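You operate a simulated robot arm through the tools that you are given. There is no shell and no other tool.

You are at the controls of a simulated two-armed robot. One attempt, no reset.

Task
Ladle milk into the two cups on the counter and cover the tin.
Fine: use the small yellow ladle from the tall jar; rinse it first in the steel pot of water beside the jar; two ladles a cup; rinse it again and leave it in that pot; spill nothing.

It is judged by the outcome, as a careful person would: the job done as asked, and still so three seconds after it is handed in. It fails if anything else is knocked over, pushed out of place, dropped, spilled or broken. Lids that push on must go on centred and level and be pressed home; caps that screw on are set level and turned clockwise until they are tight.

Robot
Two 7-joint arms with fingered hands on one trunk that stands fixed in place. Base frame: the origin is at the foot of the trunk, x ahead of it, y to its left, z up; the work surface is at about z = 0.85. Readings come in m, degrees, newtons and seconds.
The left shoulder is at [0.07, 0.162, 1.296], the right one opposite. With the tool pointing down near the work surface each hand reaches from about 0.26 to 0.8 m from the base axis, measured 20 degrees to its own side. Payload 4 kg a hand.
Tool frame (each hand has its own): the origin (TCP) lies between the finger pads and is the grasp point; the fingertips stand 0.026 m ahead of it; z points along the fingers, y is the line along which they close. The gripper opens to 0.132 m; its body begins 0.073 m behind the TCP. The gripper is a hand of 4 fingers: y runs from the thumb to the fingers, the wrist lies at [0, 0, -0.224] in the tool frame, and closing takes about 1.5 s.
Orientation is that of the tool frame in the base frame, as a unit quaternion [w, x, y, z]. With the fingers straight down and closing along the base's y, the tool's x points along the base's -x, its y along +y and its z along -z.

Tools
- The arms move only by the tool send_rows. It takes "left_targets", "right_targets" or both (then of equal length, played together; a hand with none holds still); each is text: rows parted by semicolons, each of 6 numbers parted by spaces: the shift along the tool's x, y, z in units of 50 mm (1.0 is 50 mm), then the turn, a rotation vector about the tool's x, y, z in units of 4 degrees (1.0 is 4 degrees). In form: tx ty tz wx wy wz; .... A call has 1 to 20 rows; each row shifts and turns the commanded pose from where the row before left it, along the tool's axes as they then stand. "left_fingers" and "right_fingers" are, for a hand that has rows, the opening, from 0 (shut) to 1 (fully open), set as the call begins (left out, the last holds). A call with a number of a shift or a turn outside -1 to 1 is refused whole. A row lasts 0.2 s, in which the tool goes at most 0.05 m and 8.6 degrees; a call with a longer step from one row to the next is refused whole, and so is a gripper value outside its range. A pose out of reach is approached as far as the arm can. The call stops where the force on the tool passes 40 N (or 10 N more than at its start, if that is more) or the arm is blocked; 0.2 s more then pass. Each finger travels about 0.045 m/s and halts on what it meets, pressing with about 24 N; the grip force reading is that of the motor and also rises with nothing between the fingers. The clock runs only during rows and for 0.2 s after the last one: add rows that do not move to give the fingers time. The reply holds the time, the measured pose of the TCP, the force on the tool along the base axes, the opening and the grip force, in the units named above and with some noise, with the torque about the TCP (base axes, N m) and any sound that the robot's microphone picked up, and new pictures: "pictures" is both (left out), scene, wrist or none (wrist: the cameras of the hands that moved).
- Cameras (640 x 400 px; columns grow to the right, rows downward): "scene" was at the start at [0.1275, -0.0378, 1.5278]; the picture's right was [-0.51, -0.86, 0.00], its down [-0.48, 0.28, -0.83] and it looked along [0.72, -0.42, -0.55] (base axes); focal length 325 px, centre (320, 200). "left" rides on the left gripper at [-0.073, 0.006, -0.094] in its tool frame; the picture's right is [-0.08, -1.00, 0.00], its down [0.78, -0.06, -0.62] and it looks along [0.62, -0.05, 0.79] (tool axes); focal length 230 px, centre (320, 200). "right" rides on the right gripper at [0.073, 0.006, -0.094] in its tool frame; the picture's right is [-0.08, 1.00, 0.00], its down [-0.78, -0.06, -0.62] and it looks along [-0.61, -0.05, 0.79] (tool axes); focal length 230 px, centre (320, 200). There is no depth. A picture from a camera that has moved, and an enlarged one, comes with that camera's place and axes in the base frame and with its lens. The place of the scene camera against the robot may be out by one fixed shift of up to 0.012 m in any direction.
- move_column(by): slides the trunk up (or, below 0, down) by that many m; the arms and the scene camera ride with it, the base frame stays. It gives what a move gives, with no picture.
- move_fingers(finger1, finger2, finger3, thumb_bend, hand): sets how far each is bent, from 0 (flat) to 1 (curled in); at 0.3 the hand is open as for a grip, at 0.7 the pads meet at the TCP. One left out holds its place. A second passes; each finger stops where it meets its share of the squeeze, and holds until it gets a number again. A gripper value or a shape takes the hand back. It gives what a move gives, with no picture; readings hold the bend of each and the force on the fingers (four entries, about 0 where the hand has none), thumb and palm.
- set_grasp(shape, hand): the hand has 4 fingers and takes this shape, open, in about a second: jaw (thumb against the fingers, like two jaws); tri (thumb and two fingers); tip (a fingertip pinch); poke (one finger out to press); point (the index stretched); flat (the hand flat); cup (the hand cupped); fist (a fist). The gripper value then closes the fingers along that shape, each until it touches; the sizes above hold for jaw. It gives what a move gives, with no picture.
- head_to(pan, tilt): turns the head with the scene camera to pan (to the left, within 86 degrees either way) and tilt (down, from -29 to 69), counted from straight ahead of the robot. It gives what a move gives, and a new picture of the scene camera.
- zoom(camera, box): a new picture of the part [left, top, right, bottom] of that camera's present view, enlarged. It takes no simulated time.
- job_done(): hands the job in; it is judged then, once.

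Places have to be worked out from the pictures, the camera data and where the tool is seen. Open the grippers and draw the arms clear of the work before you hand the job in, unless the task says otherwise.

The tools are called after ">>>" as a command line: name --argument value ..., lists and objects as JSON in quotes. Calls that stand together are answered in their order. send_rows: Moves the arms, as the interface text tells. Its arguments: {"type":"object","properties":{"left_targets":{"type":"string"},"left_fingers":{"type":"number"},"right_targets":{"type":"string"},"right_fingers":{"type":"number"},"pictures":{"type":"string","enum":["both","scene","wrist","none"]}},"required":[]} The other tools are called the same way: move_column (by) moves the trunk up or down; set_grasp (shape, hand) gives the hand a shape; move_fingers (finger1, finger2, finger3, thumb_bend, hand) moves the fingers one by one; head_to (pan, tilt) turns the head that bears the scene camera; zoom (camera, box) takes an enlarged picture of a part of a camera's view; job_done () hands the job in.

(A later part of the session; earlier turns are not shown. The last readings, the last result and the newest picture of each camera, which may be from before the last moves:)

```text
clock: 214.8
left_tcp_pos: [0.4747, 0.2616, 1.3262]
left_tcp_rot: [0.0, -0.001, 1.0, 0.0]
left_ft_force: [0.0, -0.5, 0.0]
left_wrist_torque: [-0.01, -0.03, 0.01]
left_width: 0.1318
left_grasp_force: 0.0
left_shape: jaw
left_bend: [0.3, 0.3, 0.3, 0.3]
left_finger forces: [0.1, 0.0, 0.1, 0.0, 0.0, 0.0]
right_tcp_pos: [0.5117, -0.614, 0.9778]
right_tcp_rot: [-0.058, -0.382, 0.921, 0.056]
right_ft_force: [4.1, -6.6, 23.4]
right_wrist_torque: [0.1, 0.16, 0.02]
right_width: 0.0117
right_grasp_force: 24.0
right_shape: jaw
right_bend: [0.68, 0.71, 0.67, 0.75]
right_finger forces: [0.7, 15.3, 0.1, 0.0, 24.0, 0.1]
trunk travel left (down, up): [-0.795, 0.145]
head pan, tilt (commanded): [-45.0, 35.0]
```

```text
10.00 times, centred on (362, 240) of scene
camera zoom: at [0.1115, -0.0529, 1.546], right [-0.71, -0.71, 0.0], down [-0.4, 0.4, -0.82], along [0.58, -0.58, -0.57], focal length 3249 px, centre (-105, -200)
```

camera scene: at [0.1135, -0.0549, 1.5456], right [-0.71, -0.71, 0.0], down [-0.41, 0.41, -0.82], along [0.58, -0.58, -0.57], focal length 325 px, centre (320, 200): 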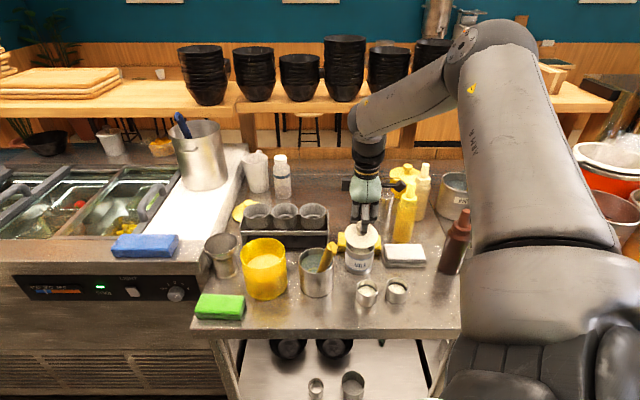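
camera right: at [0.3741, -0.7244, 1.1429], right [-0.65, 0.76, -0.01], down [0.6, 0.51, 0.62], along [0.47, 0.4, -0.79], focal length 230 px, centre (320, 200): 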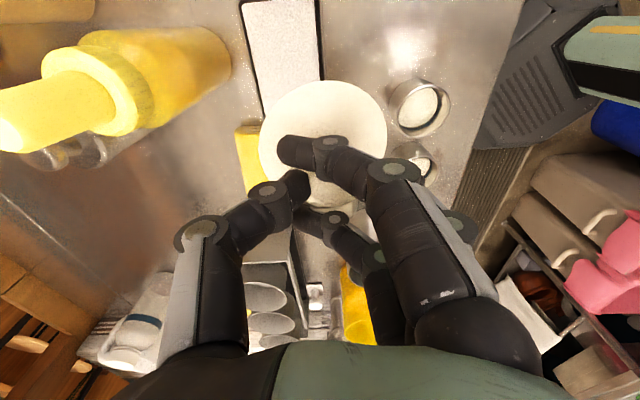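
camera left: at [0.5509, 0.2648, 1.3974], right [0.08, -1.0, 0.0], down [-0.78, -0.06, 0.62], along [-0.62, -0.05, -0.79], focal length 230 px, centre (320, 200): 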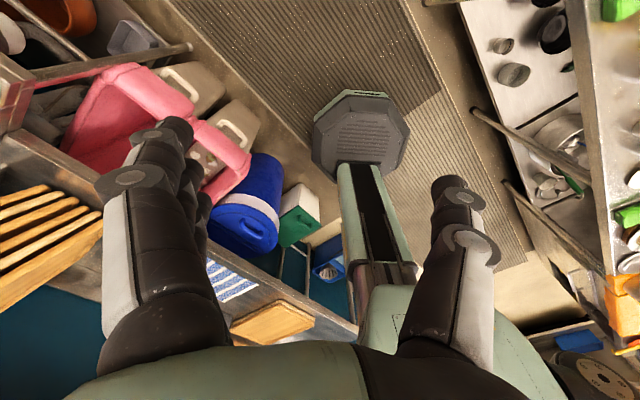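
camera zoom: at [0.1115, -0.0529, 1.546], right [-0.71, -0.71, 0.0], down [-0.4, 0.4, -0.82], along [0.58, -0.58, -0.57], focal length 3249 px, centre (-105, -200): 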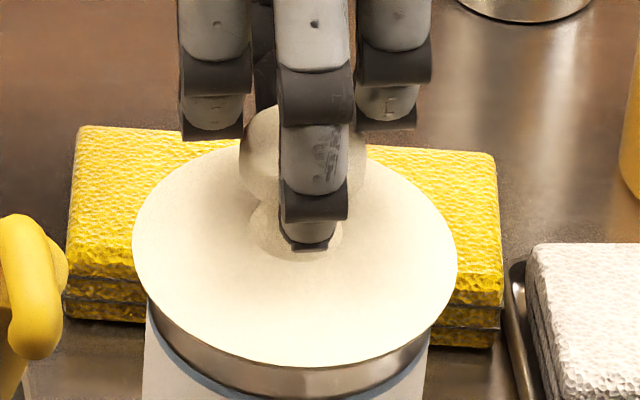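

The lid holds at 23 N without moving, evenly supported. I'll release it and look at how it sits.

>>> send_rows --right_targets "0 0 -0.06 0 0 0; 0 0 0 0 0 0; 0 0 0 0 0 0" --pictures "none"

>>> send_rows --right_targets "0 0 0 0 0 0; 0 0 0 0 0 0; 0 0 0 0 0 0; 0 0 0 0 0 0; 0 0 0 0 0 0; 0 0 0 0 0 0; 0 0 0 0 0 0" --right_fingers 0.7 --pictures "none"

>>> zoom --camera "scene" --box '[335, 220, 390, 260]'

```text
clock: 215.7
left_tcp_pos: [0.4758, 0.2608, 1.3241]
left_tcp_rot: [0.002, -0.001, 1.0, 0.0]
left_ft_force: [0.1, 0.9, 0.0]
left_wrist_torque: [0.0, -0.02, -0.01]
left_width: 0.1318
left_grasp_force: 0.0
left_shape: jaw
left_bend: [0.3, 0.3, 0.3, 0.3]
left_finger forces: [0.0, 0.1, 0.0, 0.0, 0.1, 0.0]
right_tcp_pos: [0.5131, -0.6133, 0.9796]
right_tcp_rot: [-0.058, -0.383, 0.92, 0.059]
right_ft_force: [1.5, -5.3, 10.3]
right_wrist_torque: [0.04, 0.06, 0.01]
right_width: 0.0117
right_grasp_force: 23.7
right_shape: jaw
right_bend: [0.68, 0.71, 0.67, 0.74]
right_finger forces: [0.0, 15.0, 0.0, 0.1, 19.6, 0.1]
trunk travel left (down, up): [-0.795, 0.145]
head pan, tilt (commanded): [-45.0, 35.0]
```

```text
clock: 217.2
left_tcp_pos: [0.4765, 0.2586, 1.3246]
left_tcp_rot: [0.0, -0.001, 1.0, 0.0]
left_ft_force: [-0.1, -0.3, 0.3]
left_wrist_torque: [-0.03, 0.01, 0.01]
left_width: 0.1317
left_grasp_force: 0.1
left_shape: jaw
left_bend: [0.3, 0.3, 0.3, 0.3]
left_finger forces: [0.0, 0.1, 0.0, 0.0, 0.1, 0.0]
right_tcp_pos: [0.5141, -0.6141, 0.9796]
right_tcp_rot: [-0.059, -0.382, 0.92, 0.058]
right_ft_force: [-0.4, -0.2, -0.2]
right_wrist_torque: [0.01, 0.03, 0.01]
right_width: 0.092
right_grasp_force: 0.0
right_shape: jaw
right_bend: [0.67, 0.68, 0.67, 0.64]
right_finger forces: [0.0, 0.0, 0.1, 0.1, 0.1, 0.0]
trunk travel left (down, up): [-0.795, 0.145]
head pan, tilt (commanded): [-45.0, 35.0]
```

```text
10.00 times, centred on (362, 240) of scene
camera zoom: at [0.1134, -0.0548, 1.5456], right [-0.71, -0.71, 0.0], down [-0.41, 0.41, -0.82], along [0.58, -0.58, -0.57], focal length 3249 px, centre (-105, -200)
```

zoom: 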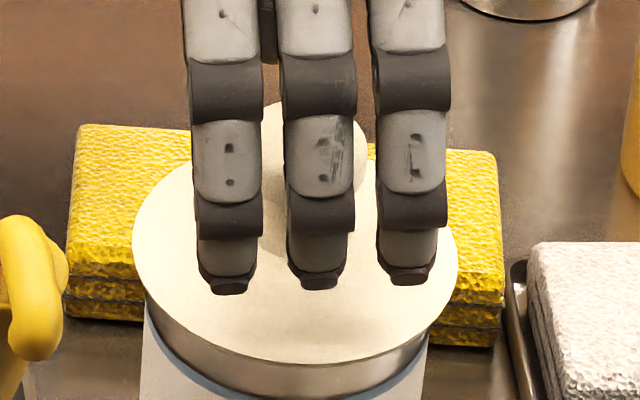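

The lid stays in place, level with the rim and centred to about 1 mm. I'll back the hand straight off the knob and look at it more carefully.

>>> send_rows --right_targets "0 0 -0.3 0 0 0; 0 0 -0.4 0 0 0; 0 0 -0.5 0 0 0; 0 0 -0.5 0 0 0; 0 0 -0.5 0 0 0; 0 0 0 0 0 0" --pictures "none"

>>> zoom --camera "scene" --box '[335, 225, 390, 275]'

>>> zoom --camera "right" --box '[180, 0, 440, 200]'

```text
clock: 218.7
left_tcp_pos: [0.4764, 0.2598, 1.3246]
left_tcp_rot: [-0.001, -0.001, 1.0, 0.0]
left_ft_force: [-0.3, -0.2, -0.8]
left_wrist_torque: [0.0, -0.02, 0.0]
left_width: 0.1319
left_grasp_force: 0.2
left_shape: jaw
left_bend: [0.3, 0.3, 0.3, 0.3]
left_finger forces: [0.1, 0.1, 0.0, 0.0, 0.1, 0.1]
right_tcp_pos: [0.5298, -0.6206, 1.0887]
right_tcp_rot: [-0.059, -0.382, 0.92, 0.058]
right_ft_force: [0.7, -0.2, 0.4]
right_wrist_torque: [0.01, -0.01, -0.01]
right_width: 0.0922
right_grasp_force: 0.1
right_shape: jaw
right_bend: [0.67, 0.68, 0.67, 0.64]
right_finger forces: [0.0, 0.1, 0.0, 0.1, 0.0, 0.1]
trunk travel left (down, up): [-0.795, 0.145]
head pan, tilt (commanded): [-45.0, 35.0]
```

```text
8.00 times, centred on (362, 250) of scene
camera zoom: at [0.1135, -0.055, 1.5456], right [-0.71, -0.71, 0.0], down [-0.41, 0.41, -0.82], along [0.58, -0.58, -0.57], focal length 2599 px, centre (-20, -200)
```

zoom: 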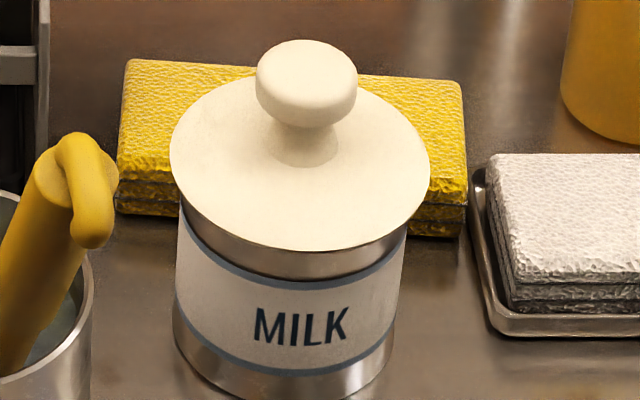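

```text
2.00 times, centred on (310, 100) of right
camera zoom: at [0.4894, -0.6745, 1.1881], right [-0.64, 0.75, 0.15], down [0.69, 0.48, 0.55], along [0.34, 0.45, -0.82], focal length 460 px, centre (340, 400)
```

zoom: 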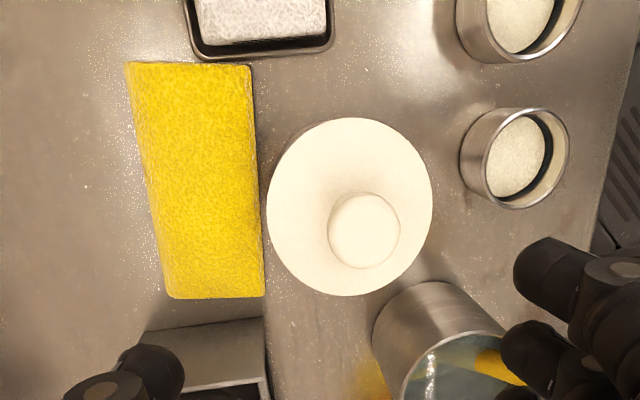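

The lid sits centred and looks level, though there may still be a couple of millimetres between plate and rim, so it should be pressed home. I'll make a fist, bring the hand upright over the knob, and press down.

>>> set_grasp --hand "right" --shape "fist"

>>> send_rows --right_targets "0 0 -0.3 0 0 0; 0 0 0 0.75 0 0; 0 0 0 0.75 0 0; 0 0 0 0.75 0 0; 0 0 0 0 -0.9 0; 0 0 0 0 0 0" --right_fingers 0 --pictures "both"

```text
clock: 219.6
left_tcp_pos: [0.4758, 0.2607, 1.3246]
left_tcp_rot: [0.0, -0.001, 1.0, 0.0]
left_ft_force: [-0.1, -0.2, -0.5]
left_wrist_torque: [0.0, -0.05, 0.0]
left_width: 0.1323
left_grasp_force: 0.2
left_shape: jaw
left_bend: [0.3, 0.3, 0.3, 0.3]
left_finger forces: [0.0, 0.0, 0.1, 0.0, 0.0, 0.1]
right_tcp_pos: [0.53, -0.6216, 1.0885]
right_tcp_rot: [-0.059, -0.382, 0.92, 0.058]
right_ft_force: [0.7, 1.0, 0.6]
right_wrist_torque: [0.03, 0.02, -0.01]
right_width: 0.0004
right_grasp_force: 0.1
right_shape: fist
right_bend: [1.0, 1.0, 1.0, 0.54]
right_finger forces: [0.1, 0.0, 0.1, 0.0, 0.0, 0.0]
trunk travel left (down, up): [-0.795, 0.145]
head pan, tilt (commanded): [-45.0, 35.0]
```

```text
clock: 220.9
left_tcp_pos: [0.4769, 0.2597, 1.3241]
left_tcp_rot: [0.0, -0.001, 1.0, 0.0]
left_ft_force: [-0.3, 0.3, 0.6]
left_wrist_torque: [-0.03, 0.0, -0.02]
left_width: 0.1317
left_grasp_force: 0.1
left_shape: jaw
left_bend: [0.3, 0.3, 0.3, 0.3]
left_finger forces: [0.1, 0.0, 0.0, 0.0, 0.0, 0.1]
right_tcp_pos: [0.5307, -0.6227, 1.1024]
right_tcp_rot: [0.001, -0.387, 0.922, -0.002]
right_ft_force: [0.2, 0.3, 0.5]
right_wrist_torque: [0.04, -0.03, 0.01]
right_width: 0.0
right_grasp_force: 0.0
right_shape: fist
right_bend: [1.0, 1.0, 1.0, 0.54]
right_finger forces: [0.0, 0.0, 0.0, 0.0, 0.0, 0.0]
trunk travel left (down, up): [-0.795, 0.145]
head pan, tilt (commanded): [-45.0, 35.0]
camera scene: at [0.1136, -0.0548, 1.5456], right [-0.71, -0.71, 0.0], down [-0.41, 0.41, -0.82], along [0.58, -0.58, -0.57], focal length 325 px, centre (320, 200)
camera right: at [0.4768, -0.6698, 1.1977], right [-0.66, 0.75, 0.0], down [0.59, 0.52, 0.62], along [0.47, 0.4, -0.79], focal length 230 px, centre (320, 200)
```

scene: 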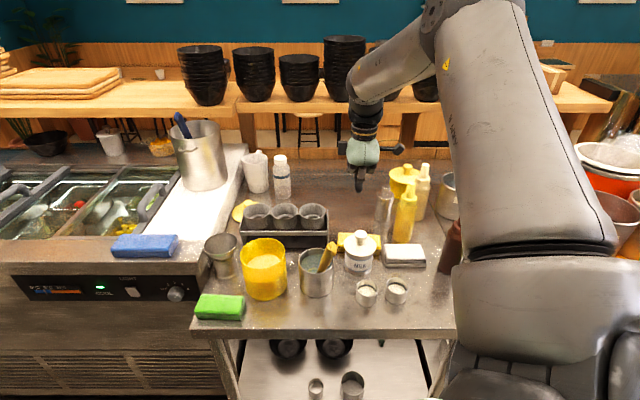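
right: 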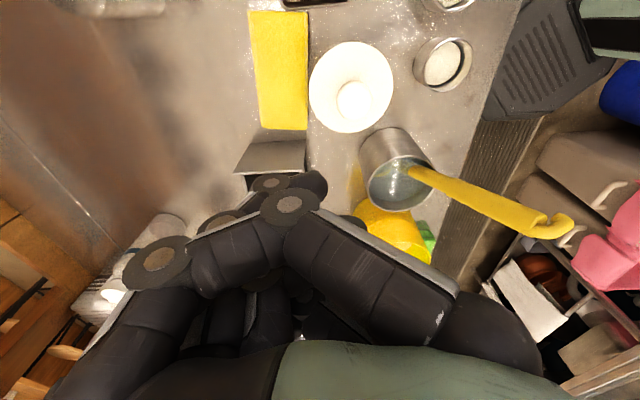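

The thumb sticks out ahead of the fist, so I'll curl it in fully before pressing.

>>> move_fingers --hand "right" --thumb_bend 1.0

>>> zoom --camera "right" --box '[0, 0, 640, 400]'

>>> zoom --camera "scene" --box '[320, 110, 420, 200]'

```text
clock: 221.9
left_tcp_pos: [0.4772, 0.2601, 1.3261]
left_tcp_rot: [0.001, 0.0, 1.0, -0.001]
left_ft_force: [0.1, -0.5, -0.3]
left_wrist_torque: [-0.02, 0.01, -0.01]
left_width: 0.132
left_grasp_force: 0.0
left_shape: jaw
left_bend: [0.3, 0.3, 0.3, 0.3]
left_finger forces: [0.0, 0.0, 0.0, 0.0, 0.0, 0.0]
right_tcp_pos: [0.5318, -0.6217, 1.1025]
right_tcp_rot: [0.001, -0.386, 0.922, -0.002]
right_ft_force: [0.3, 0.7, 0.4]
right_wrist_torque: [0.0, 0.0, -0.01]
right_width: 0.0735
right_grasp_force: 0.1
right_shape: fingers
right_bend: [1.0, 1.0, 1.0, 1.0]
right_finger forces: [0.0, 0.1, 0.0, 0.1, 0.1, 0.1]
trunk travel left (down, up): [-0.795, 0.145]
head pan, tilt (commanded): [-45.0, 35.0]
```

```text
1.00 times, centred on (320, 200) of right (not enlarged: the box is as wide or as high as the picture)
camera zoom: at [0.4766, -0.6699, 1.1978], right [-0.66, 0.75, 0.0], down [0.59, 0.52, 0.62], along [0.47, 0.4, -0.79], focal length 230 px, centre (320, 200)
```

zoom: 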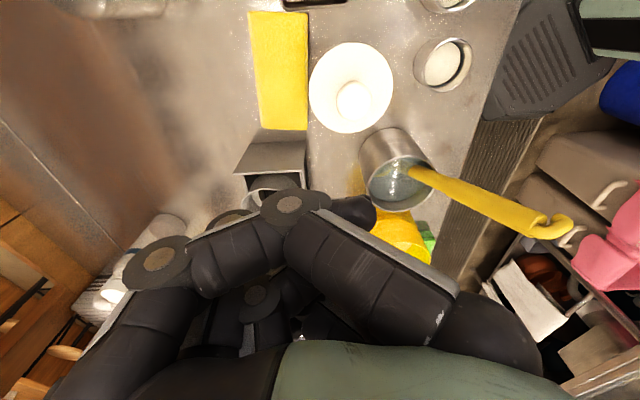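

```text
4.44 times, centred on (370, 155) of scene
camera zoom: at [0.1131, -0.0549, 1.5456], right [-0.71, -0.71, 0.0], down [-0.41, 0.41, -0.82], along [0.58, -0.58, -0.57], focal length 1444 px, centre (98, 400)
```

zoom: 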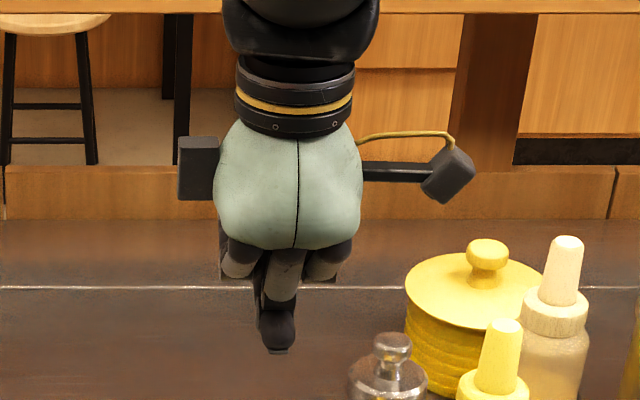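

The thumb now lies across the front of the fist near the hand's axis, a good pressing surface. I'll centre it over the knob and come down close.

>>> send_rows --right_targets "0.179 0.285 0 0 0 0; 0.179 0.285 0 0 0 0; 0 0 0.4 0 0 0; 0 0 0.4 0 0 0; 0 0 0.4 0 0 0; 0 0 0.4 0 0 0; 0 0 0 0 0 0" --pictures "none"

>>> zoom --camera "scene" --box '[320, 190, 400, 270]'

>>> zoom --camera "right" --box '[180, 60, 440, 260]'

```text
clock: 223.6
left_tcp_pos: [0.4771, 0.2603, 1.3244]
left_tcp_rot: [0.0, 0.0, 1.0, 0.0]
left_ft_force: [-0.1, 0.6, 0.4]
left_wrist_torque: [0.0, -0.05, 0.01]
left_width: 0.1318
left_grasp_force: 0.0
left_shape: jaw
left_bend: [0.3, 0.3, 0.3, 0.3]
left_finger forces: [0.0, 0.1, 0.0, 0.0, 0.0, 0.0]
right_tcp_pos: [0.4995, -0.6149, 1.0228]
right_tcp_rot: [0.0, -0.386, 0.922, -0.003]
right_ft_force: [0.1, 0.5, 0.6]
right_wrist_torque: [-0.01, -0.03, -0.01]
right_width: 0.0733
right_grasp_force: 0.1
right_shape: fingers
right_bend: [1.0, 1.0, 1.0, 1.0]
right_finger forces: [0.1, 0.0, 0.1, 0.1, 0.0, 0.0]
trunk travel left (down, up): [-0.795, 0.145]
head pan, tilt (commanded): [-45.0, 35.0]
```

```text
5.00 times, centred on (360, 230) of scene
camera zoom: at [0.1133, -0.0546, 1.5456], right [-0.71, -0.71, 0.0], down [-0.41, 0.41, -0.82], along [0.58, -0.58, -0.57], focal length 1624 px, centre (120, 50)
```

zoom: 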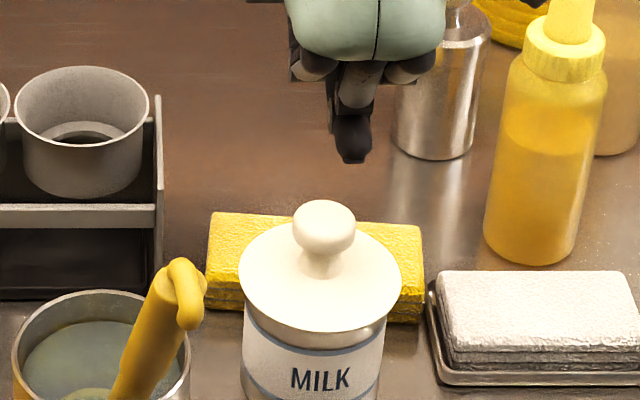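

```text
2.00 times, centred on (310, 160) of right
camera zoom: at [0.4432, -0.6622, 1.1172], right [-0.66, 0.75, 0.0], down [0.59, 0.52, 0.62], along [0.47, 0.4, -0.79], focal length 460 px, centre (340, 280)
```

zoom: 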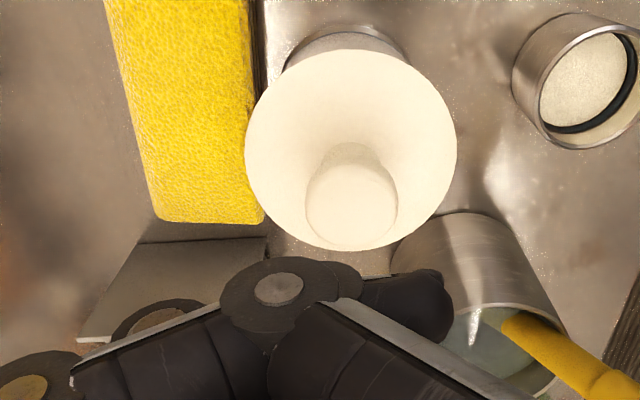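

The thumb's pressing point is about 11 mm to the right of the knob's centre in this view. I'll shift left by that amount and lower slowly until it touches.

>>> send_rows --right_targets "-0.214 0 0 0 0 0; 0 0 0.15 0 0 0; 0 0 0.15 0 0 0; 0 0 0.1 0 0 0; 0 0 0 0 0 0" --pictures "none"

>>> zoom --camera "scene" --box '[330, 205, 395, 265]'

```text
clock: 224.8
left_tcp_pos: [0.4771, 0.2596, 1.3242]
left_tcp_rot: [-0.001, -0.001, 1.0, 0.0]
left_ft_force: [-1.2, -0.9, -0.1]
left_wrist_torque: [-0.01, 0.01, 0.01]
left_width: 0.1319
left_grasp_force: 0.1
left_shape: jaw
left_bend: [0.3, 0.3, 0.3, 0.3]
left_finger forces: [0.1, 0.0, 0.0, 0.0, 0.0, 0.0]
right_tcp_pos: [0.5065, -0.6075, 1.0017]
right_tcp_rot: [0.0, -0.386, 0.923, -0.002]
right_ft_force: [0.5, 0.4, -0.4]
right_wrist_torque: [0.03, 0.01, -0.03]
right_width: 0.0734
right_grasp_force: 0.2
right_shape: fingers
right_bend: [1.0, 1.0, 1.0, 1.0]
right_finger forces: [0.0, 0.0, 0.1, 0.0, 0.0, 0.0]
trunk travel left (down, up): [-0.795, 0.145]
head pan, tilt (commanded): [-45.0, 35.0]
```

```text
6.67 times, centred on (362, 235) of scene
camera zoom: at [0.1132, -0.0547, 1.5456], right [-0.71, -0.71, 0.0], down [-0.41, 0.41, -0.82], along [0.58, -0.58, -0.57], focal length 2166 px, centre (37, -33)
```

zoom: 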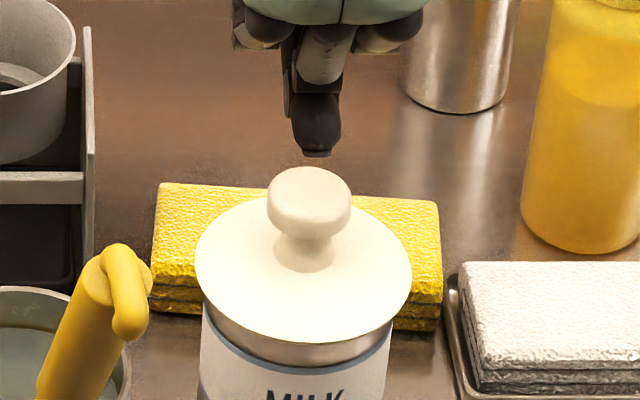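

Aligned over the knob. I'll lower in 3 mm steps to make contact.

>>> send_rows --right_targets "0 0 0.06 0 0 0; 0 0 0.06 0 0 0; 0 0 0.06 0 0 0; 0 0 0.06 0 0 0; 0 0 0.06 0 0 0" --pictures "none"

>>> zoom --camera "scene" --box '[330, 205, 395, 265]'

```text
clock: 225.9
left_tcp_pos: [0.4771, 0.2599, 1.3255]
left_tcp_rot: [0.0, -0.001, 1.0, 0.0]
left_ft_force: [-0.4, 0.0, 0.0]
left_wrist_torque: [0.0, -0.01, -0.02]
left_width: 0.1319
left_grasp_force: 0.0
left_shape: jaw
left_bend: [0.3, 0.3, 0.3, 0.3]
left_finger forces: [0.1, 0.1, 0.1, 0.1, 0.0, 0.1]
right_tcp_pos: [0.5071, -0.6075, 0.9856]
right_tcp_rot: [0.001, -0.387, 0.922, -0.003]
right_ft_force: [-0.1, 0.4, 0.7]
right_wrist_torque: [-0.01, 0.02, 0.03]
right_width: 0.0735
right_grasp_force: 0.0
right_shape: fingers
right_bend: [1.0, 1.0, 1.0, 1.0]
right_finger forces: [0.1, 0.0, 0.0, 0.0, 0.0, 0.1]
trunk travel left (down, up): [-0.795, 0.145]
head pan, tilt (commanded): [-45.0, 35.0]
```

```text
6.67 times, centred on (362, 235) of scene
camera zoom: at [0.1134, -0.0549, 1.5456], right [-0.71, -0.71, 0.0], down [-0.41, 0.41, -0.82], along [0.58, -0.58, -0.57], focal length 2166 px, centre (37, -33)
```

zoom: 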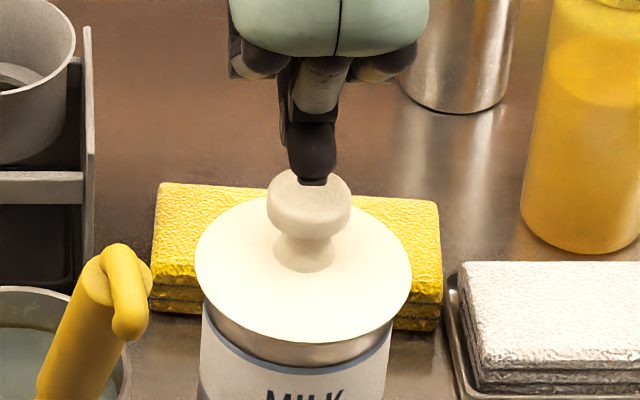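

Almost touching. I'll continue down in 2 mm steps until the force builds.

>>> send_rows --right_targets "0 0 0.04 0 0 0; 0 0 0.04 0 0 0; 0 0 0.04 0 0 0; 0 0 0.04 0 0 0" --pictures "none"

>>> zoom --camera "scene" --box '[330, 205, 395, 265]'

```text
clock: 226.9
left_tcp_pos: [0.4767, 0.2594, 1.3256]
left_tcp_rot: [0.0, -0.001, 1.0, 0.0]
left_ft_force: [0.2, 0.8, -0.6]
left_wrist_torque: [-0.01, 0.0, -0.04]
left_width: 0.1318
left_grasp_force: 0.0
left_shape: jaw
left_bend: [0.3, 0.3, 0.3, 0.3]
left_finger forces: [0.0, 0.0, 0.0, 0.0, 0.0, 0.0]
right_tcp_pos: [0.5082, -0.6084, 0.9793]
right_tcp_rot: [0.001, -0.386, 0.922, -0.001]
right_ft_force: [0.5, -0.2, -0.7]
right_wrist_torque: [0.01, 0.02, 0.01]
right_width: 0.0733
right_grasp_force: 0.1
right_shape: fingers
right_bend: [1.0, 1.0, 1.0, 1.0]
right_finger forces: [0.0, 0.0, 0.0, 0.0, 0.1, 0.1]
trunk travel left (down, up): [-0.795, 0.145]
head pan, tilt (commanded): [-45.0, 35.0]
```

```text
6.67 times, centred on (362, 235) of scene
camera zoom: at [0.1134, -0.0548, 1.5456], right [-0.71, -0.71, 0.0], down [-0.41, 0.41, -0.82], along [0.58, -0.58, -0.57], focal length 2166 px, centre (37, -33)
```

zoom: 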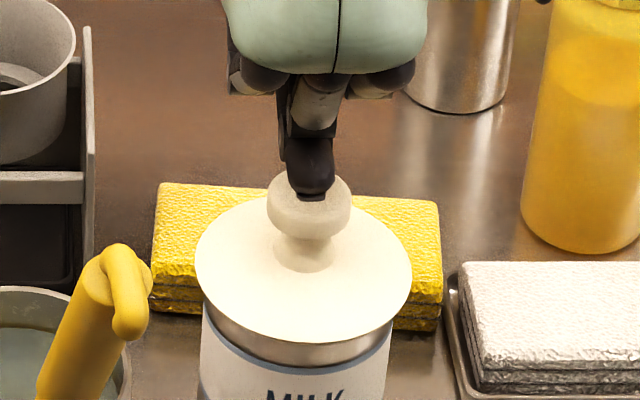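

Still no force, though by my estimate the knob's top is only a few millimetres lower. I'll continue.

>>> send_rows --right_targets "0 0 0.04 0 0 0; 0 0 0.04 0 0 0; 0 0 0.04 0 0 0" --pictures "none"

>>> zoom --camera "scene" --box '[330, 205, 395, 265]'

>>> zoom --camera "right" --box '[180, 60, 440, 260]'

```text
clock: 227.8
left_tcp_pos: [0.4776, 0.2595, 1.3246]
left_tcp_rot: [-0.001, -0.001, 1.0, 0.0]
left_ft_force: [-0.7, 0.1, -0.3]
left_wrist_torque: [0.02, 0.02, 0.02]
left_width: 0.1321
left_grasp_force: 0.0
left_shape: jaw
left_bend: [0.3, 0.3, 0.3, 0.3]
left_finger forces: [0.0, 0.1, 0.1, 0.0, 0.0, 0.0]
right_tcp_pos: [0.5079, -0.6078, 0.9733]
right_tcp_rot: [0.0, -0.386, 0.922, -0.003]
right_ft_force: [-0.3, -0.3, -0.1]
right_wrist_torque: [0.0, -0.03, 0.02]
right_width: 0.0732
right_grasp_force: 0.1
right_shape: fingers
right_bend: [1.0, 1.0, 1.0, 1.0]
right_finger forces: [0.0, 0.0, 0.0, 0.0, 0.1, 0.0]
trunk travel left (down, up): [-0.795, 0.145]
head pan, tilt (commanded): [-45.0, 35.0]
```

```text
6.67 times, centred on (362, 235) of scene
camera zoom: at [0.1133, -0.0548, 1.5456], right [-0.71, -0.71, 0.0], down [-0.41, 0.41, -0.82], along [0.58, -0.58, -0.57], focal length 2166 px, centre (37, -33)
```

zoom: 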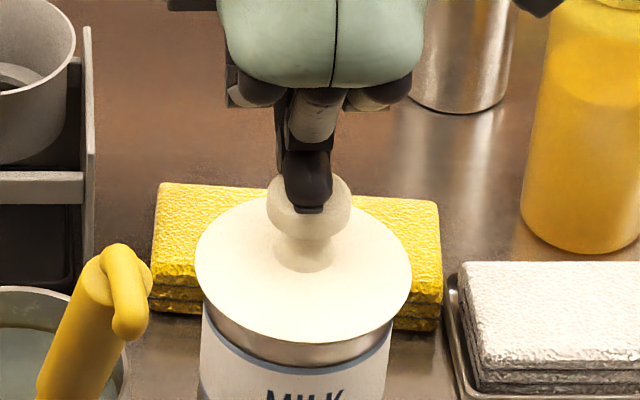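

```text
2.00 times, centred on (310, 160) of right
camera zoom: at [0.4521, -0.6549, 1.0684], right [-0.66, 0.75, 0.0], down [0.59, 0.52, 0.62], along [0.47, 0.4, -0.79], focal length 460 px, centre (340, 280)
```

zoom: 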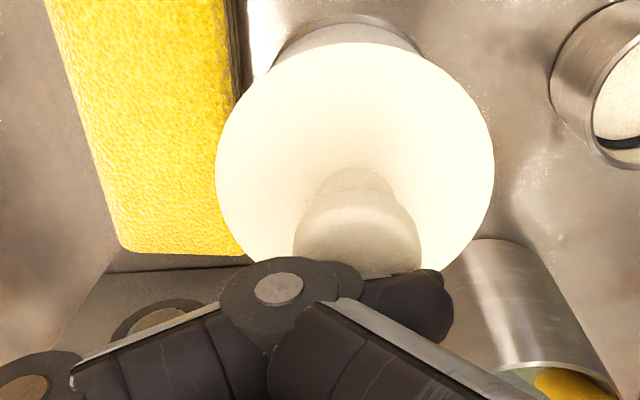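

No contact yet. I'll keep lowering in 2 mm steps, watching the force.

>>> send_rows --right_targets "0 0 0.04 0 0 0; 0 0 0.04 0 0 0; 0 0 0.04 0 0 0; 0 0 0.04 0 0 0" --pictures "none"

>>> zoom --camera "scene" --box '[330, 205, 395, 265]'

```text
clock: 228.8
left_tcp_pos: [0.4754, 0.2608, 1.3245]
left_tcp_rot: [0.0, 0.001, 1.0, 0.0]
left_ft_force: [0.5, -0.7, 0.0]
left_wrist_torque: [-0.01, -0.04, -0.01]
left_width: 0.1321
left_grasp_force: 0.0
left_shape: jaw
left_bend: [0.3, 0.3, 0.3, 0.3]
left_finger forces: [0.0, 0.0, 0.1, 0.0, 0.0, 0.1]
right_tcp_pos: [0.5079, -0.608, 0.9684]
right_tcp_rot: [0.002, -0.387, 0.922, -0.005]
right_ft_force: [1.1, -3.9, 14.4]
right_wrist_torque: [0.0, -0.03, 0.02]
right_width: 0.0724
right_grasp_force: 7.2
right_shape: fingers
right_bend: [1.0, 1.0, 1.0, 1.0]
right_finger forces: [0.0, 0.0, 0.1, 0.1, 13.4, 0.0]
trunk travel left (down, up): [-0.795, 0.145]
head pan, tilt (commanded): [-45.0, 35.0]
```

```text
6.67 times, centred on (362, 235) of scene
camera zoom: at [0.1118, -0.0535, 1.5461], right [-0.71, -0.71, 0.0], down [-0.41, 0.4, -0.82], along [0.58, -0.58, -0.57], focal length 2166 px, centre (37, -33)
```

zoom: 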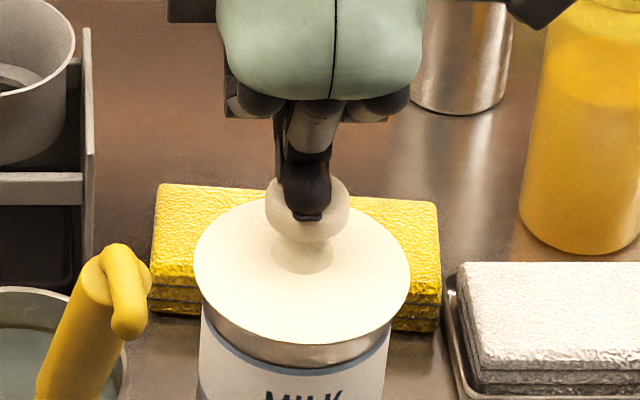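

Contact: 14 N through the thumb, centred with no torque. I'll press further in 1 mm steps to push the lid home.

>>> send_rows --right_targets "0 0 0.03 0 0 0; 0 0 0.03 0 0 0; 0 0 0.03 0 0 0" --pictures "none"

>>> zoom --camera "scene" --box '[330, 215, 395, 275]'

```text
clock: 229.6
left_tcp_pos: [0.4733, 0.2633, 1.3249]
left_tcp_rot: [0.0, 0.0, 1.0, -0.001]
left_ft_force: [-0.5, 0.6, 0.0]
left_wrist_torque: [0.0, -0.03, -0.01]
left_width: 0.1321
left_grasp_force: 0.0
left_shape: jaw
left_bend: [0.3, 0.3, 0.3, 0.3]
left_finger forces: [0.1, 0.0, 0.1, 0.0, 0.0, 0.0]
right_tcp_pos: [0.5064, -0.607, 0.9673]
right_tcp_rot: [0.004, -0.386, 0.922, -0.007]
right_ft_force: [5.1, -9.8, 38.0]
right_wrist_torque: [-0.03, -0.03, 0.01]
right_width: 0.0713
right_grasp_force: 19.4
right_shape: fingers
right_bend: [1.0, 1.0, 1.0, 0.99]
right_finger forces: [0.0, 0.1, 0.0, 0.0, 38.4, 0.0]
trunk travel left (down, up): [-0.795, 0.145]
head pan, tilt (commanded): [-45.0, 35.0]
```

```text
6.67 times, centred on (362, 245) of scene
camera zoom: at [0.1096, -0.0511, 1.5465], right [-0.71, -0.71, 0.0], down [-0.4, 0.4, -0.82], along [0.58, -0.58, -0.57], focal length 2166 px, centre (37, -100)
```

zoom: 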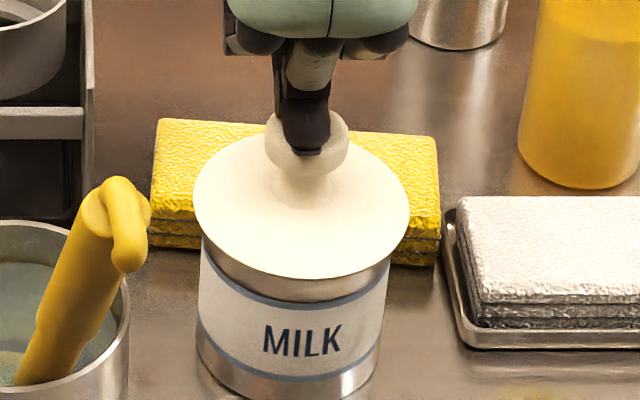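

The lid took 38 N of centred downward force without moving, so it appears bottomed. I'll back the hand off and look at the lid from a lower angle to confirm it's seated.

>>> send_rows --right_targets "0 0 -0.1 0 0 0; 0 0 -0.3 0 0 0; 0 0 -0.5 0 0 0; 0 0 -0.5 0 0 0; 0 0 -0.5 0 0 0; 0 0 -0.5 0 0 0; 0 0 -0.5 0 0 0; 0 0 -0.5 0 0 0; 0 0 -0.5 0 0 0; 0 0 0 0 0 0" --pictures "scene"

>>> zoom --camera "scene" --box '[335, 225, 390, 275]'

```text
clock: 231.8
left_tcp_pos: [0.4772, 0.2594, 1.3235]
left_tcp_rot: [0.0, -0.001, 1.0, 0.0]
left_ft_force: [0.1, 0.1, -0.8]
left_wrist_torque: [0.0, 0.0, -0.03]
left_width: 0.1318
left_grasp_force: 0.1
left_shape: jaw
left_bend: [0.3, 0.3, 0.3, 0.3]
left_finger forces: [0.0, 0.0, 0.1, 0.0, 0.0, 0.0]
right_tcp_pos: [0.5076, -0.6082, 1.1557]
right_tcp_rot: [0.0, -0.387, 0.922, -0.002]
right_ft_force: [-0.7, -0.4, -0.2]
right_wrist_torque: [-0.06, 0.01, 0.03]
right_width: 0.0734
right_grasp_force: 0.0
right_shape: fingers
right_bend: [1.0, 1.0, 1.0, 1.0]
right_finger forces: [0.0, 0.0, 0.1, 0.1, 0.0, 0.0]
trunk travel left (down, up): [-0.795, 0.145]
head pan, tilt (commanded): [-45.0, 35.0]
camera scene: at [0.1136, -0.055, 1.5456], right [-0.71, -0.71, 0.0], down [-0.41, 0.41, -0.82], along [0.58, -0.58, -0.57], focal length 325 px, centre (320, 200)
```

scene: 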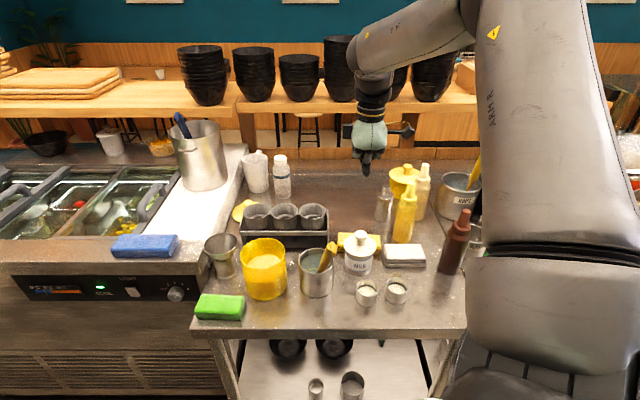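

```text
8.00 times, centred on (362, 250) of scene
camera zoom: at [0.1136, -0.055, 1.5456], right [-0.71, -0.71, 0.0], down [-0.41, 0.41, -0.82], along [0.58, -0.58, -0.57], focal length 2599 px, centre (-20, -200)
```

zoom: 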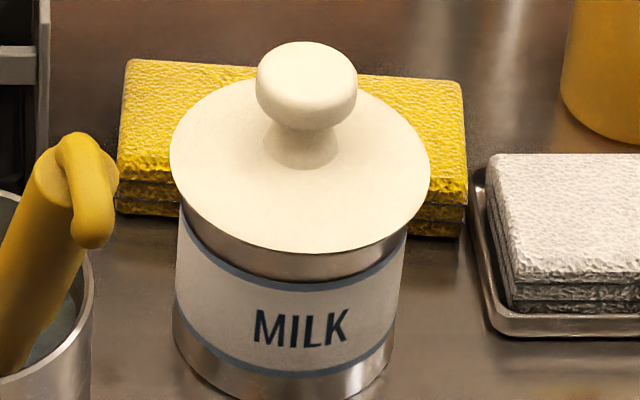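

The lid looks unchanged, centred and level. To be sure there's no gap I'll bring the wrist camera round for a low side view, first turning the hand while it's high above.

>>> send_rows --right_targets "0 0 0 0.33 -0.328 0.987; 0 0 0 0.33 -0.328 0.987; 0 0 0 0.33 -0.328 0.987; 0 0 0 0.33 -0.328 0.987; 0 0 0 0.33 -0.328 0.987; 0 0 0 0.33 -0.328 0.987; 0 0 0 0.33 -0.328 0.987; 0 0 0 0.33 -0.328 0.987; 0 0 0 0.33 -0.328 0.987; 0 0 0 0.33 -0.328 0.987; 0 0 0 0.33 -0.328 0.987; 0 0 0 0.33 -0.328 0.987; 0 0 0 0.33 -0.328 0.987; 0 0 0 0.33 -0.328 0.987; 0 0 0 0.33 -0.328 0.987; 0 0 0 0.33 -0.328 0.987; 0 0 0 0.33 -0.328 0.987; 0 0 0 0.33 -0.328 0.987; 0 0 0 0.33 -0.328 0.987; 0 0 0 0.33 -0.328 0.987" --pictures "both"

```text
clock: 235.9
left_tcp_pos: [0.4762, 0.2609, 1.3235]
left_tcp_rot: [0.0, -0.001, 1.0, 0.0]
left_ft_force: [0.1, 0.1, -0.7]
left_wrist_torque: [0.01, -0.01, -0.01]
left_width: 0.1321
left_grasp_force: 0.1
left_shape: jaw
left_bend: [0.3, 0.3, 0.3, 0.3]
left_finger forces: [0.1, 0.1, 0.1, 0.0, 0.0, 0.0]
right_tcp_pos: [0.5072, -0.6069, 1.1567]
right_tcp_rot: [0.274, 0.296, 0.908, -0.114]
right_ft_force: [0.4, 0.1, -0.6]
right_wrist_torque: [0.02, -0.02, 0.0]
right_width: 0.0733
right_grasp_force: 0.0
right_shape: fingers
right_bend: [1.0, 1.0, 1.0, 1.0]
right_finger forces: [0.0, 0.0, 0.0, 0.0, 0.1, 0.0]
trunk travel left (down, up): [-0.795, 0.145]
head pan, tilt (commanded): [-45.0, 35.0]
camera scene: at [0.1134, -0.0547, 1.5456], right [-0.71, -0.71, 0.0], down [-0.41, 0.41, -0.82], along [0.58, -0.58, -0.57], focal length 325 px, centre (320, 200)
camera right: at [0.4209, -0.5328, 1.1933], right [0.65, 0.76, 0.0], down [0.23, -0.19, 0.95], along [0.72, -0.62, -0.3], focal length 230 px, centre (320, 200)
```

scene: 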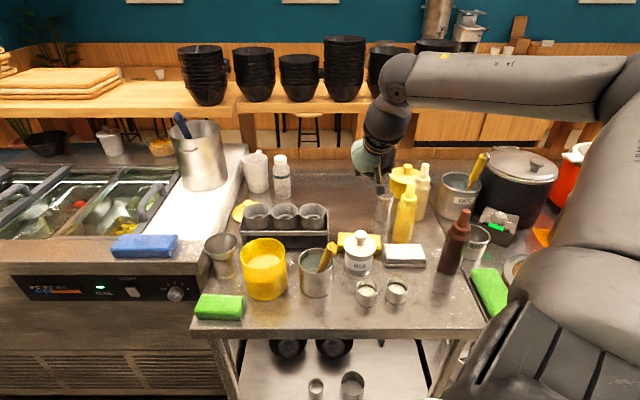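
right: 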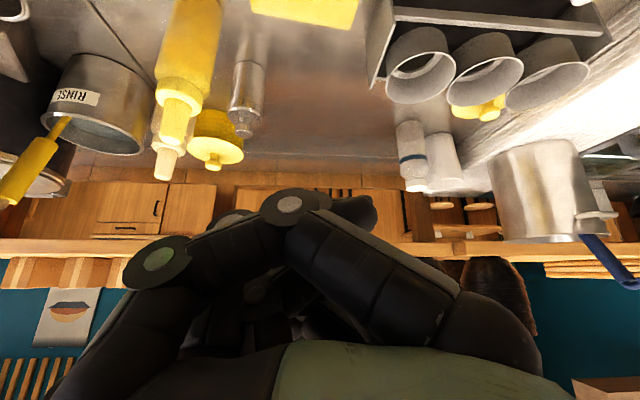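

I'll move back toward the robot and down so the wrist camera looks almost horizontally at the lid.

>>> send_rows --right_targets "0.503 0.027 0.17 0 0 0; 0.503 0.027 0.17 0 0 0; 0.503 0.027 0.17 0 0 0; 0.503 0.027 0.17 0 0 0; 0.503 0.027 0.17 0 0 0; 0.503 0.027 0.17 0 0 0; 0.503 0.027 0.17 0 0 0; 0 0 0 0 0 0" --pictures "both"

>>> zoom --camera "right" --box '[220, 0, 420, 140]'

```text
clock: 237.8
left_tcp_pos: [0.4762, 0.261, 1.3239]
left_tcp_rot: [0.0, 0.0, 1.0, 0.0]
left_ft_force: [-0.2, -0.1, -0.1]
left_wrist_torque: [0.01, 0.01, -0.03]
left_width: 0.132
left_grasp_force: 0.0
left_shape: jaw
left_bend: [0.3, 0.3, 0.3, 0.3]
left_finger forces: [0.0, 0.0, 0.0, 0.0, 0.0, 0.0]
right_tcp_pos: [0.4177, -0.5375, 1.0041]
right_tcp_rot: [0.273, 0.297, 0.908, -0.114]
right_ft_force: [-0.4, -0.1, -0.3]
right_wrist_torque: [0.01, -0.01, -0.03]
right_width: 0.0734
right_grasp_force: 0.2
right_shape: fingers
right_bend: [1.0, 1.0, 1.0, 1.0]
right_finger forces: [0.0, 0.0, 0.0, 0.0, 0.0, 0.0]
trunk travel left (down, up): [-0.795, 0.145]
head pan, tilt (commanded): [-45.0, 35.0]
camera scene: at [0.1132, -0.0547, 1.5457], right [-0.71, -0.71, 0.0], down [-0.41, 0.41, -0.82], along [0.58, -0.58, -0.57], focal length 325 px, centre (320, 200)
camera right: at [0.3317, -0.4634, 1.0422], right [0.65, 0.76, 0.0], down [0.23, -0.19, 0.95], along [0.72, -0.62, -0.3], focal length 230 px, centre (320, 200)
```

scene: 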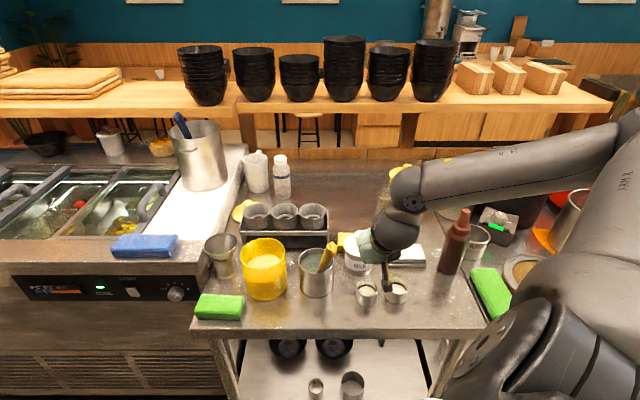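
right: 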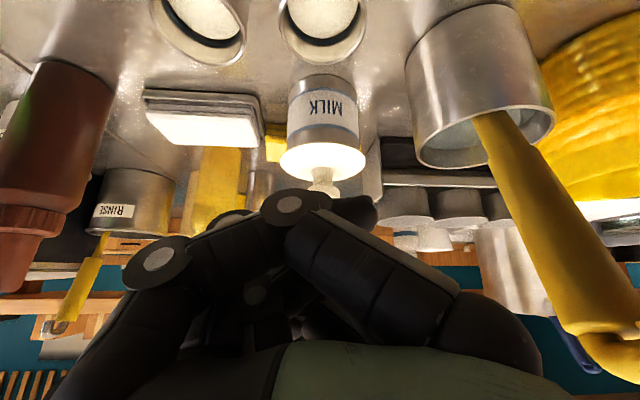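

```text
2.86 times, centred on (320, 70) of right
camera zoom: at [0.3317, -0.4634, 1.0422], right [0.65, 0.76, 0.0], down [0.23, -0.19, 0.95], along [0.72, -0.62, -0.3], focal length 657 px, centre (320, 571)
```

zoom: 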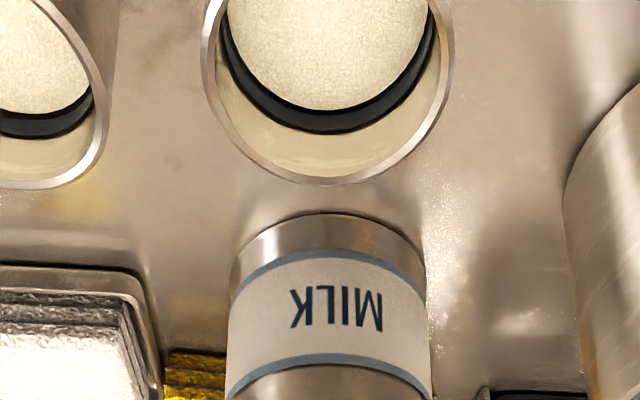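

This gives an inverted but low view of the tin and lid. I'll zoom in on the joint between them.

>>> zoom --camera "right" --box '[275, 110, 375, 200]'

>>> zoom --camera "right" --box '[280, 70, 370, 150]'

```text
4.44 times, centred on (325, 155) of right
camera zoom: at [0.3317, -0.4634, 1.0422], right [0.65, 0.76, 0.0], down [0.23, -0.19, 0.95], along [0.72, -0.62, -0.3], focal length 1022 px, centre (298, 400)
```

zoom: 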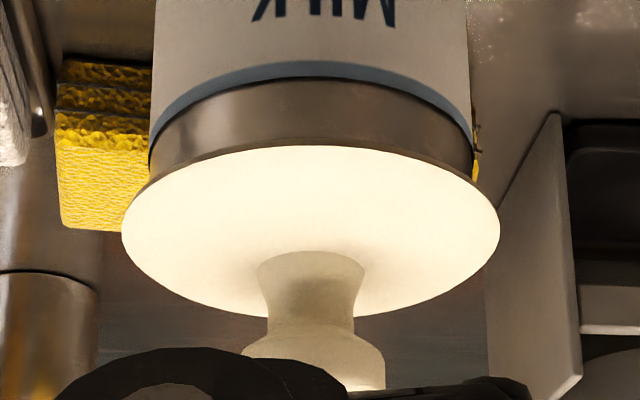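

```text
5.00 times, centred on (325, 110) of right
camera zoom: at [0.3317, -0.4634, 1.0422], right [0.65, 0.76, 0.0], down [0.23, -0.19, 0.95], along [0.72, -0.62, -0.3], focal length 1150 px, centre (295, 650)
```

zoom: 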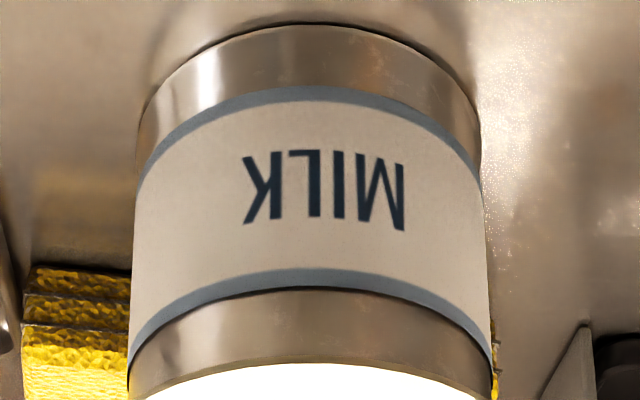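

The side view shows the plate flush against the tin's band all round, level and exactly centred, so the lid is home. I'll raise the hand clear of everything.

>>> send_rows --right_targets "-0.35 -0.03 -0.5 0 0 0; -0.452 -0.036 -0.66 0 0 0; -0.452 -0.036 -0.66 0 0 0; -0.452 -0.036 -0.66 0 0 0; -0.452 -0.036 -0.66 0 0 0; -0.452 -0.036 -0.66 0 0 0; 0 0 0 0 0 0" --pictures "scene"

>>> set_grasp --hand "right" --shape "jaw"

```text
clock: 239.3
left_tcp_pos: [0.4763, 0.2609, 1.3247]
left_tcp_rot: [0.0, -0.001, 1.0, 0.0]
left_ft_force: [-0.6, -0.3, 0.9]
left_wrist_torque: [-0.01, 0.0, 0.01]
left_width: 0.1322
left_grasp_force: 0.1
left_shape: jaw
left_bend: [0.3, 0.3, 0.3, 0.3]
left_finger forces: [0.1, 0.0, 0.1, 0.1, 0.0, 0.0]
right_tcp_pos: [0.4192, -0.539, 1.237]
right_tcp_rot: [0.273, 0.297, 0.908, -0.114]
right_ft_force: [-0.1, 0.1, 0.2]
right_wrist_torque: [0.0, 0.04, 0.0]
right_width: 0.0734
right_grasp_force: 0.1
right_shape: fingers
right_bend: [1.0, 1.0, 1.0, 1.0]
right_finger forces: [0.0, 0.0, 0.0, 0.0, 0.1, 0.0]
trunk travel left (down, up): [-0.795, 0.145]
head pan, tilt (commanded): [-45.0, 35.0]
camera scene: at [0.1134, -0.055, 1.5456], right [-0.71, -0.71, 0.0], down [-0.41, 0.41, -0.82], along [0.58, -0.58, -0.57], focal length 325 px, centre (320, 200)
```

scene: 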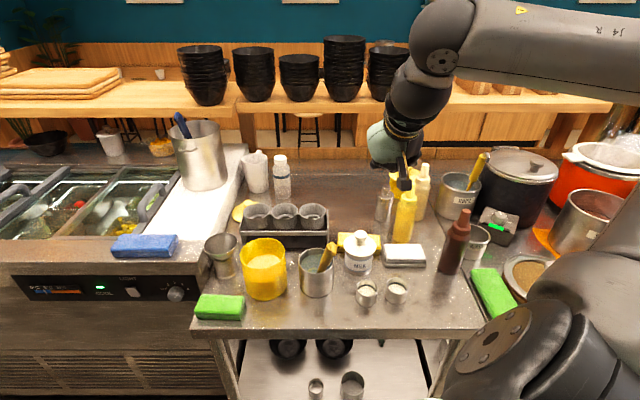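

```text
clock: 240.2
left_tcp_pos: [0.4768, 0.2598, 1.3242]
left_tcp_rot: [-0.001, -0.002, 1.0, 0.0]
left_ft_force: [-0.5, 0.4, 0.3]
left_wrist_torque: [0.04, 0.0, 0.01]
left_width: 0.1322
left_grasp_force: 0.1
left_shape: jaw
left_bend: [0.3, 0.3, 0.3, 0.3]
left_finger forces: [0.0, 0.0, 0.1, 0.0, 0.0, 0.1]
right_tcp_pos: [0.4193, -0.5381, 1.2362]
right_tcp_rot: [0.273, 0.297, 0.908, -0.114]
right_ft_force: [0.6, -0.6, -0.8]
right_wrist_torque: [0.01, -0.01, -0.01]
right_width: 0.132
right_grasp_force: 0.1
right_shape: jaw
right_bend: [0.3, 0.3, 0.3, 0.3]
right_finger forces: [0.1, 0.1, 0.1, 0.1, 0.0, 0.0]
trunk travel left (down, up): [-0.795, 0.145]
head pan, tilt (commanded): [-45.0, 35.0]
```

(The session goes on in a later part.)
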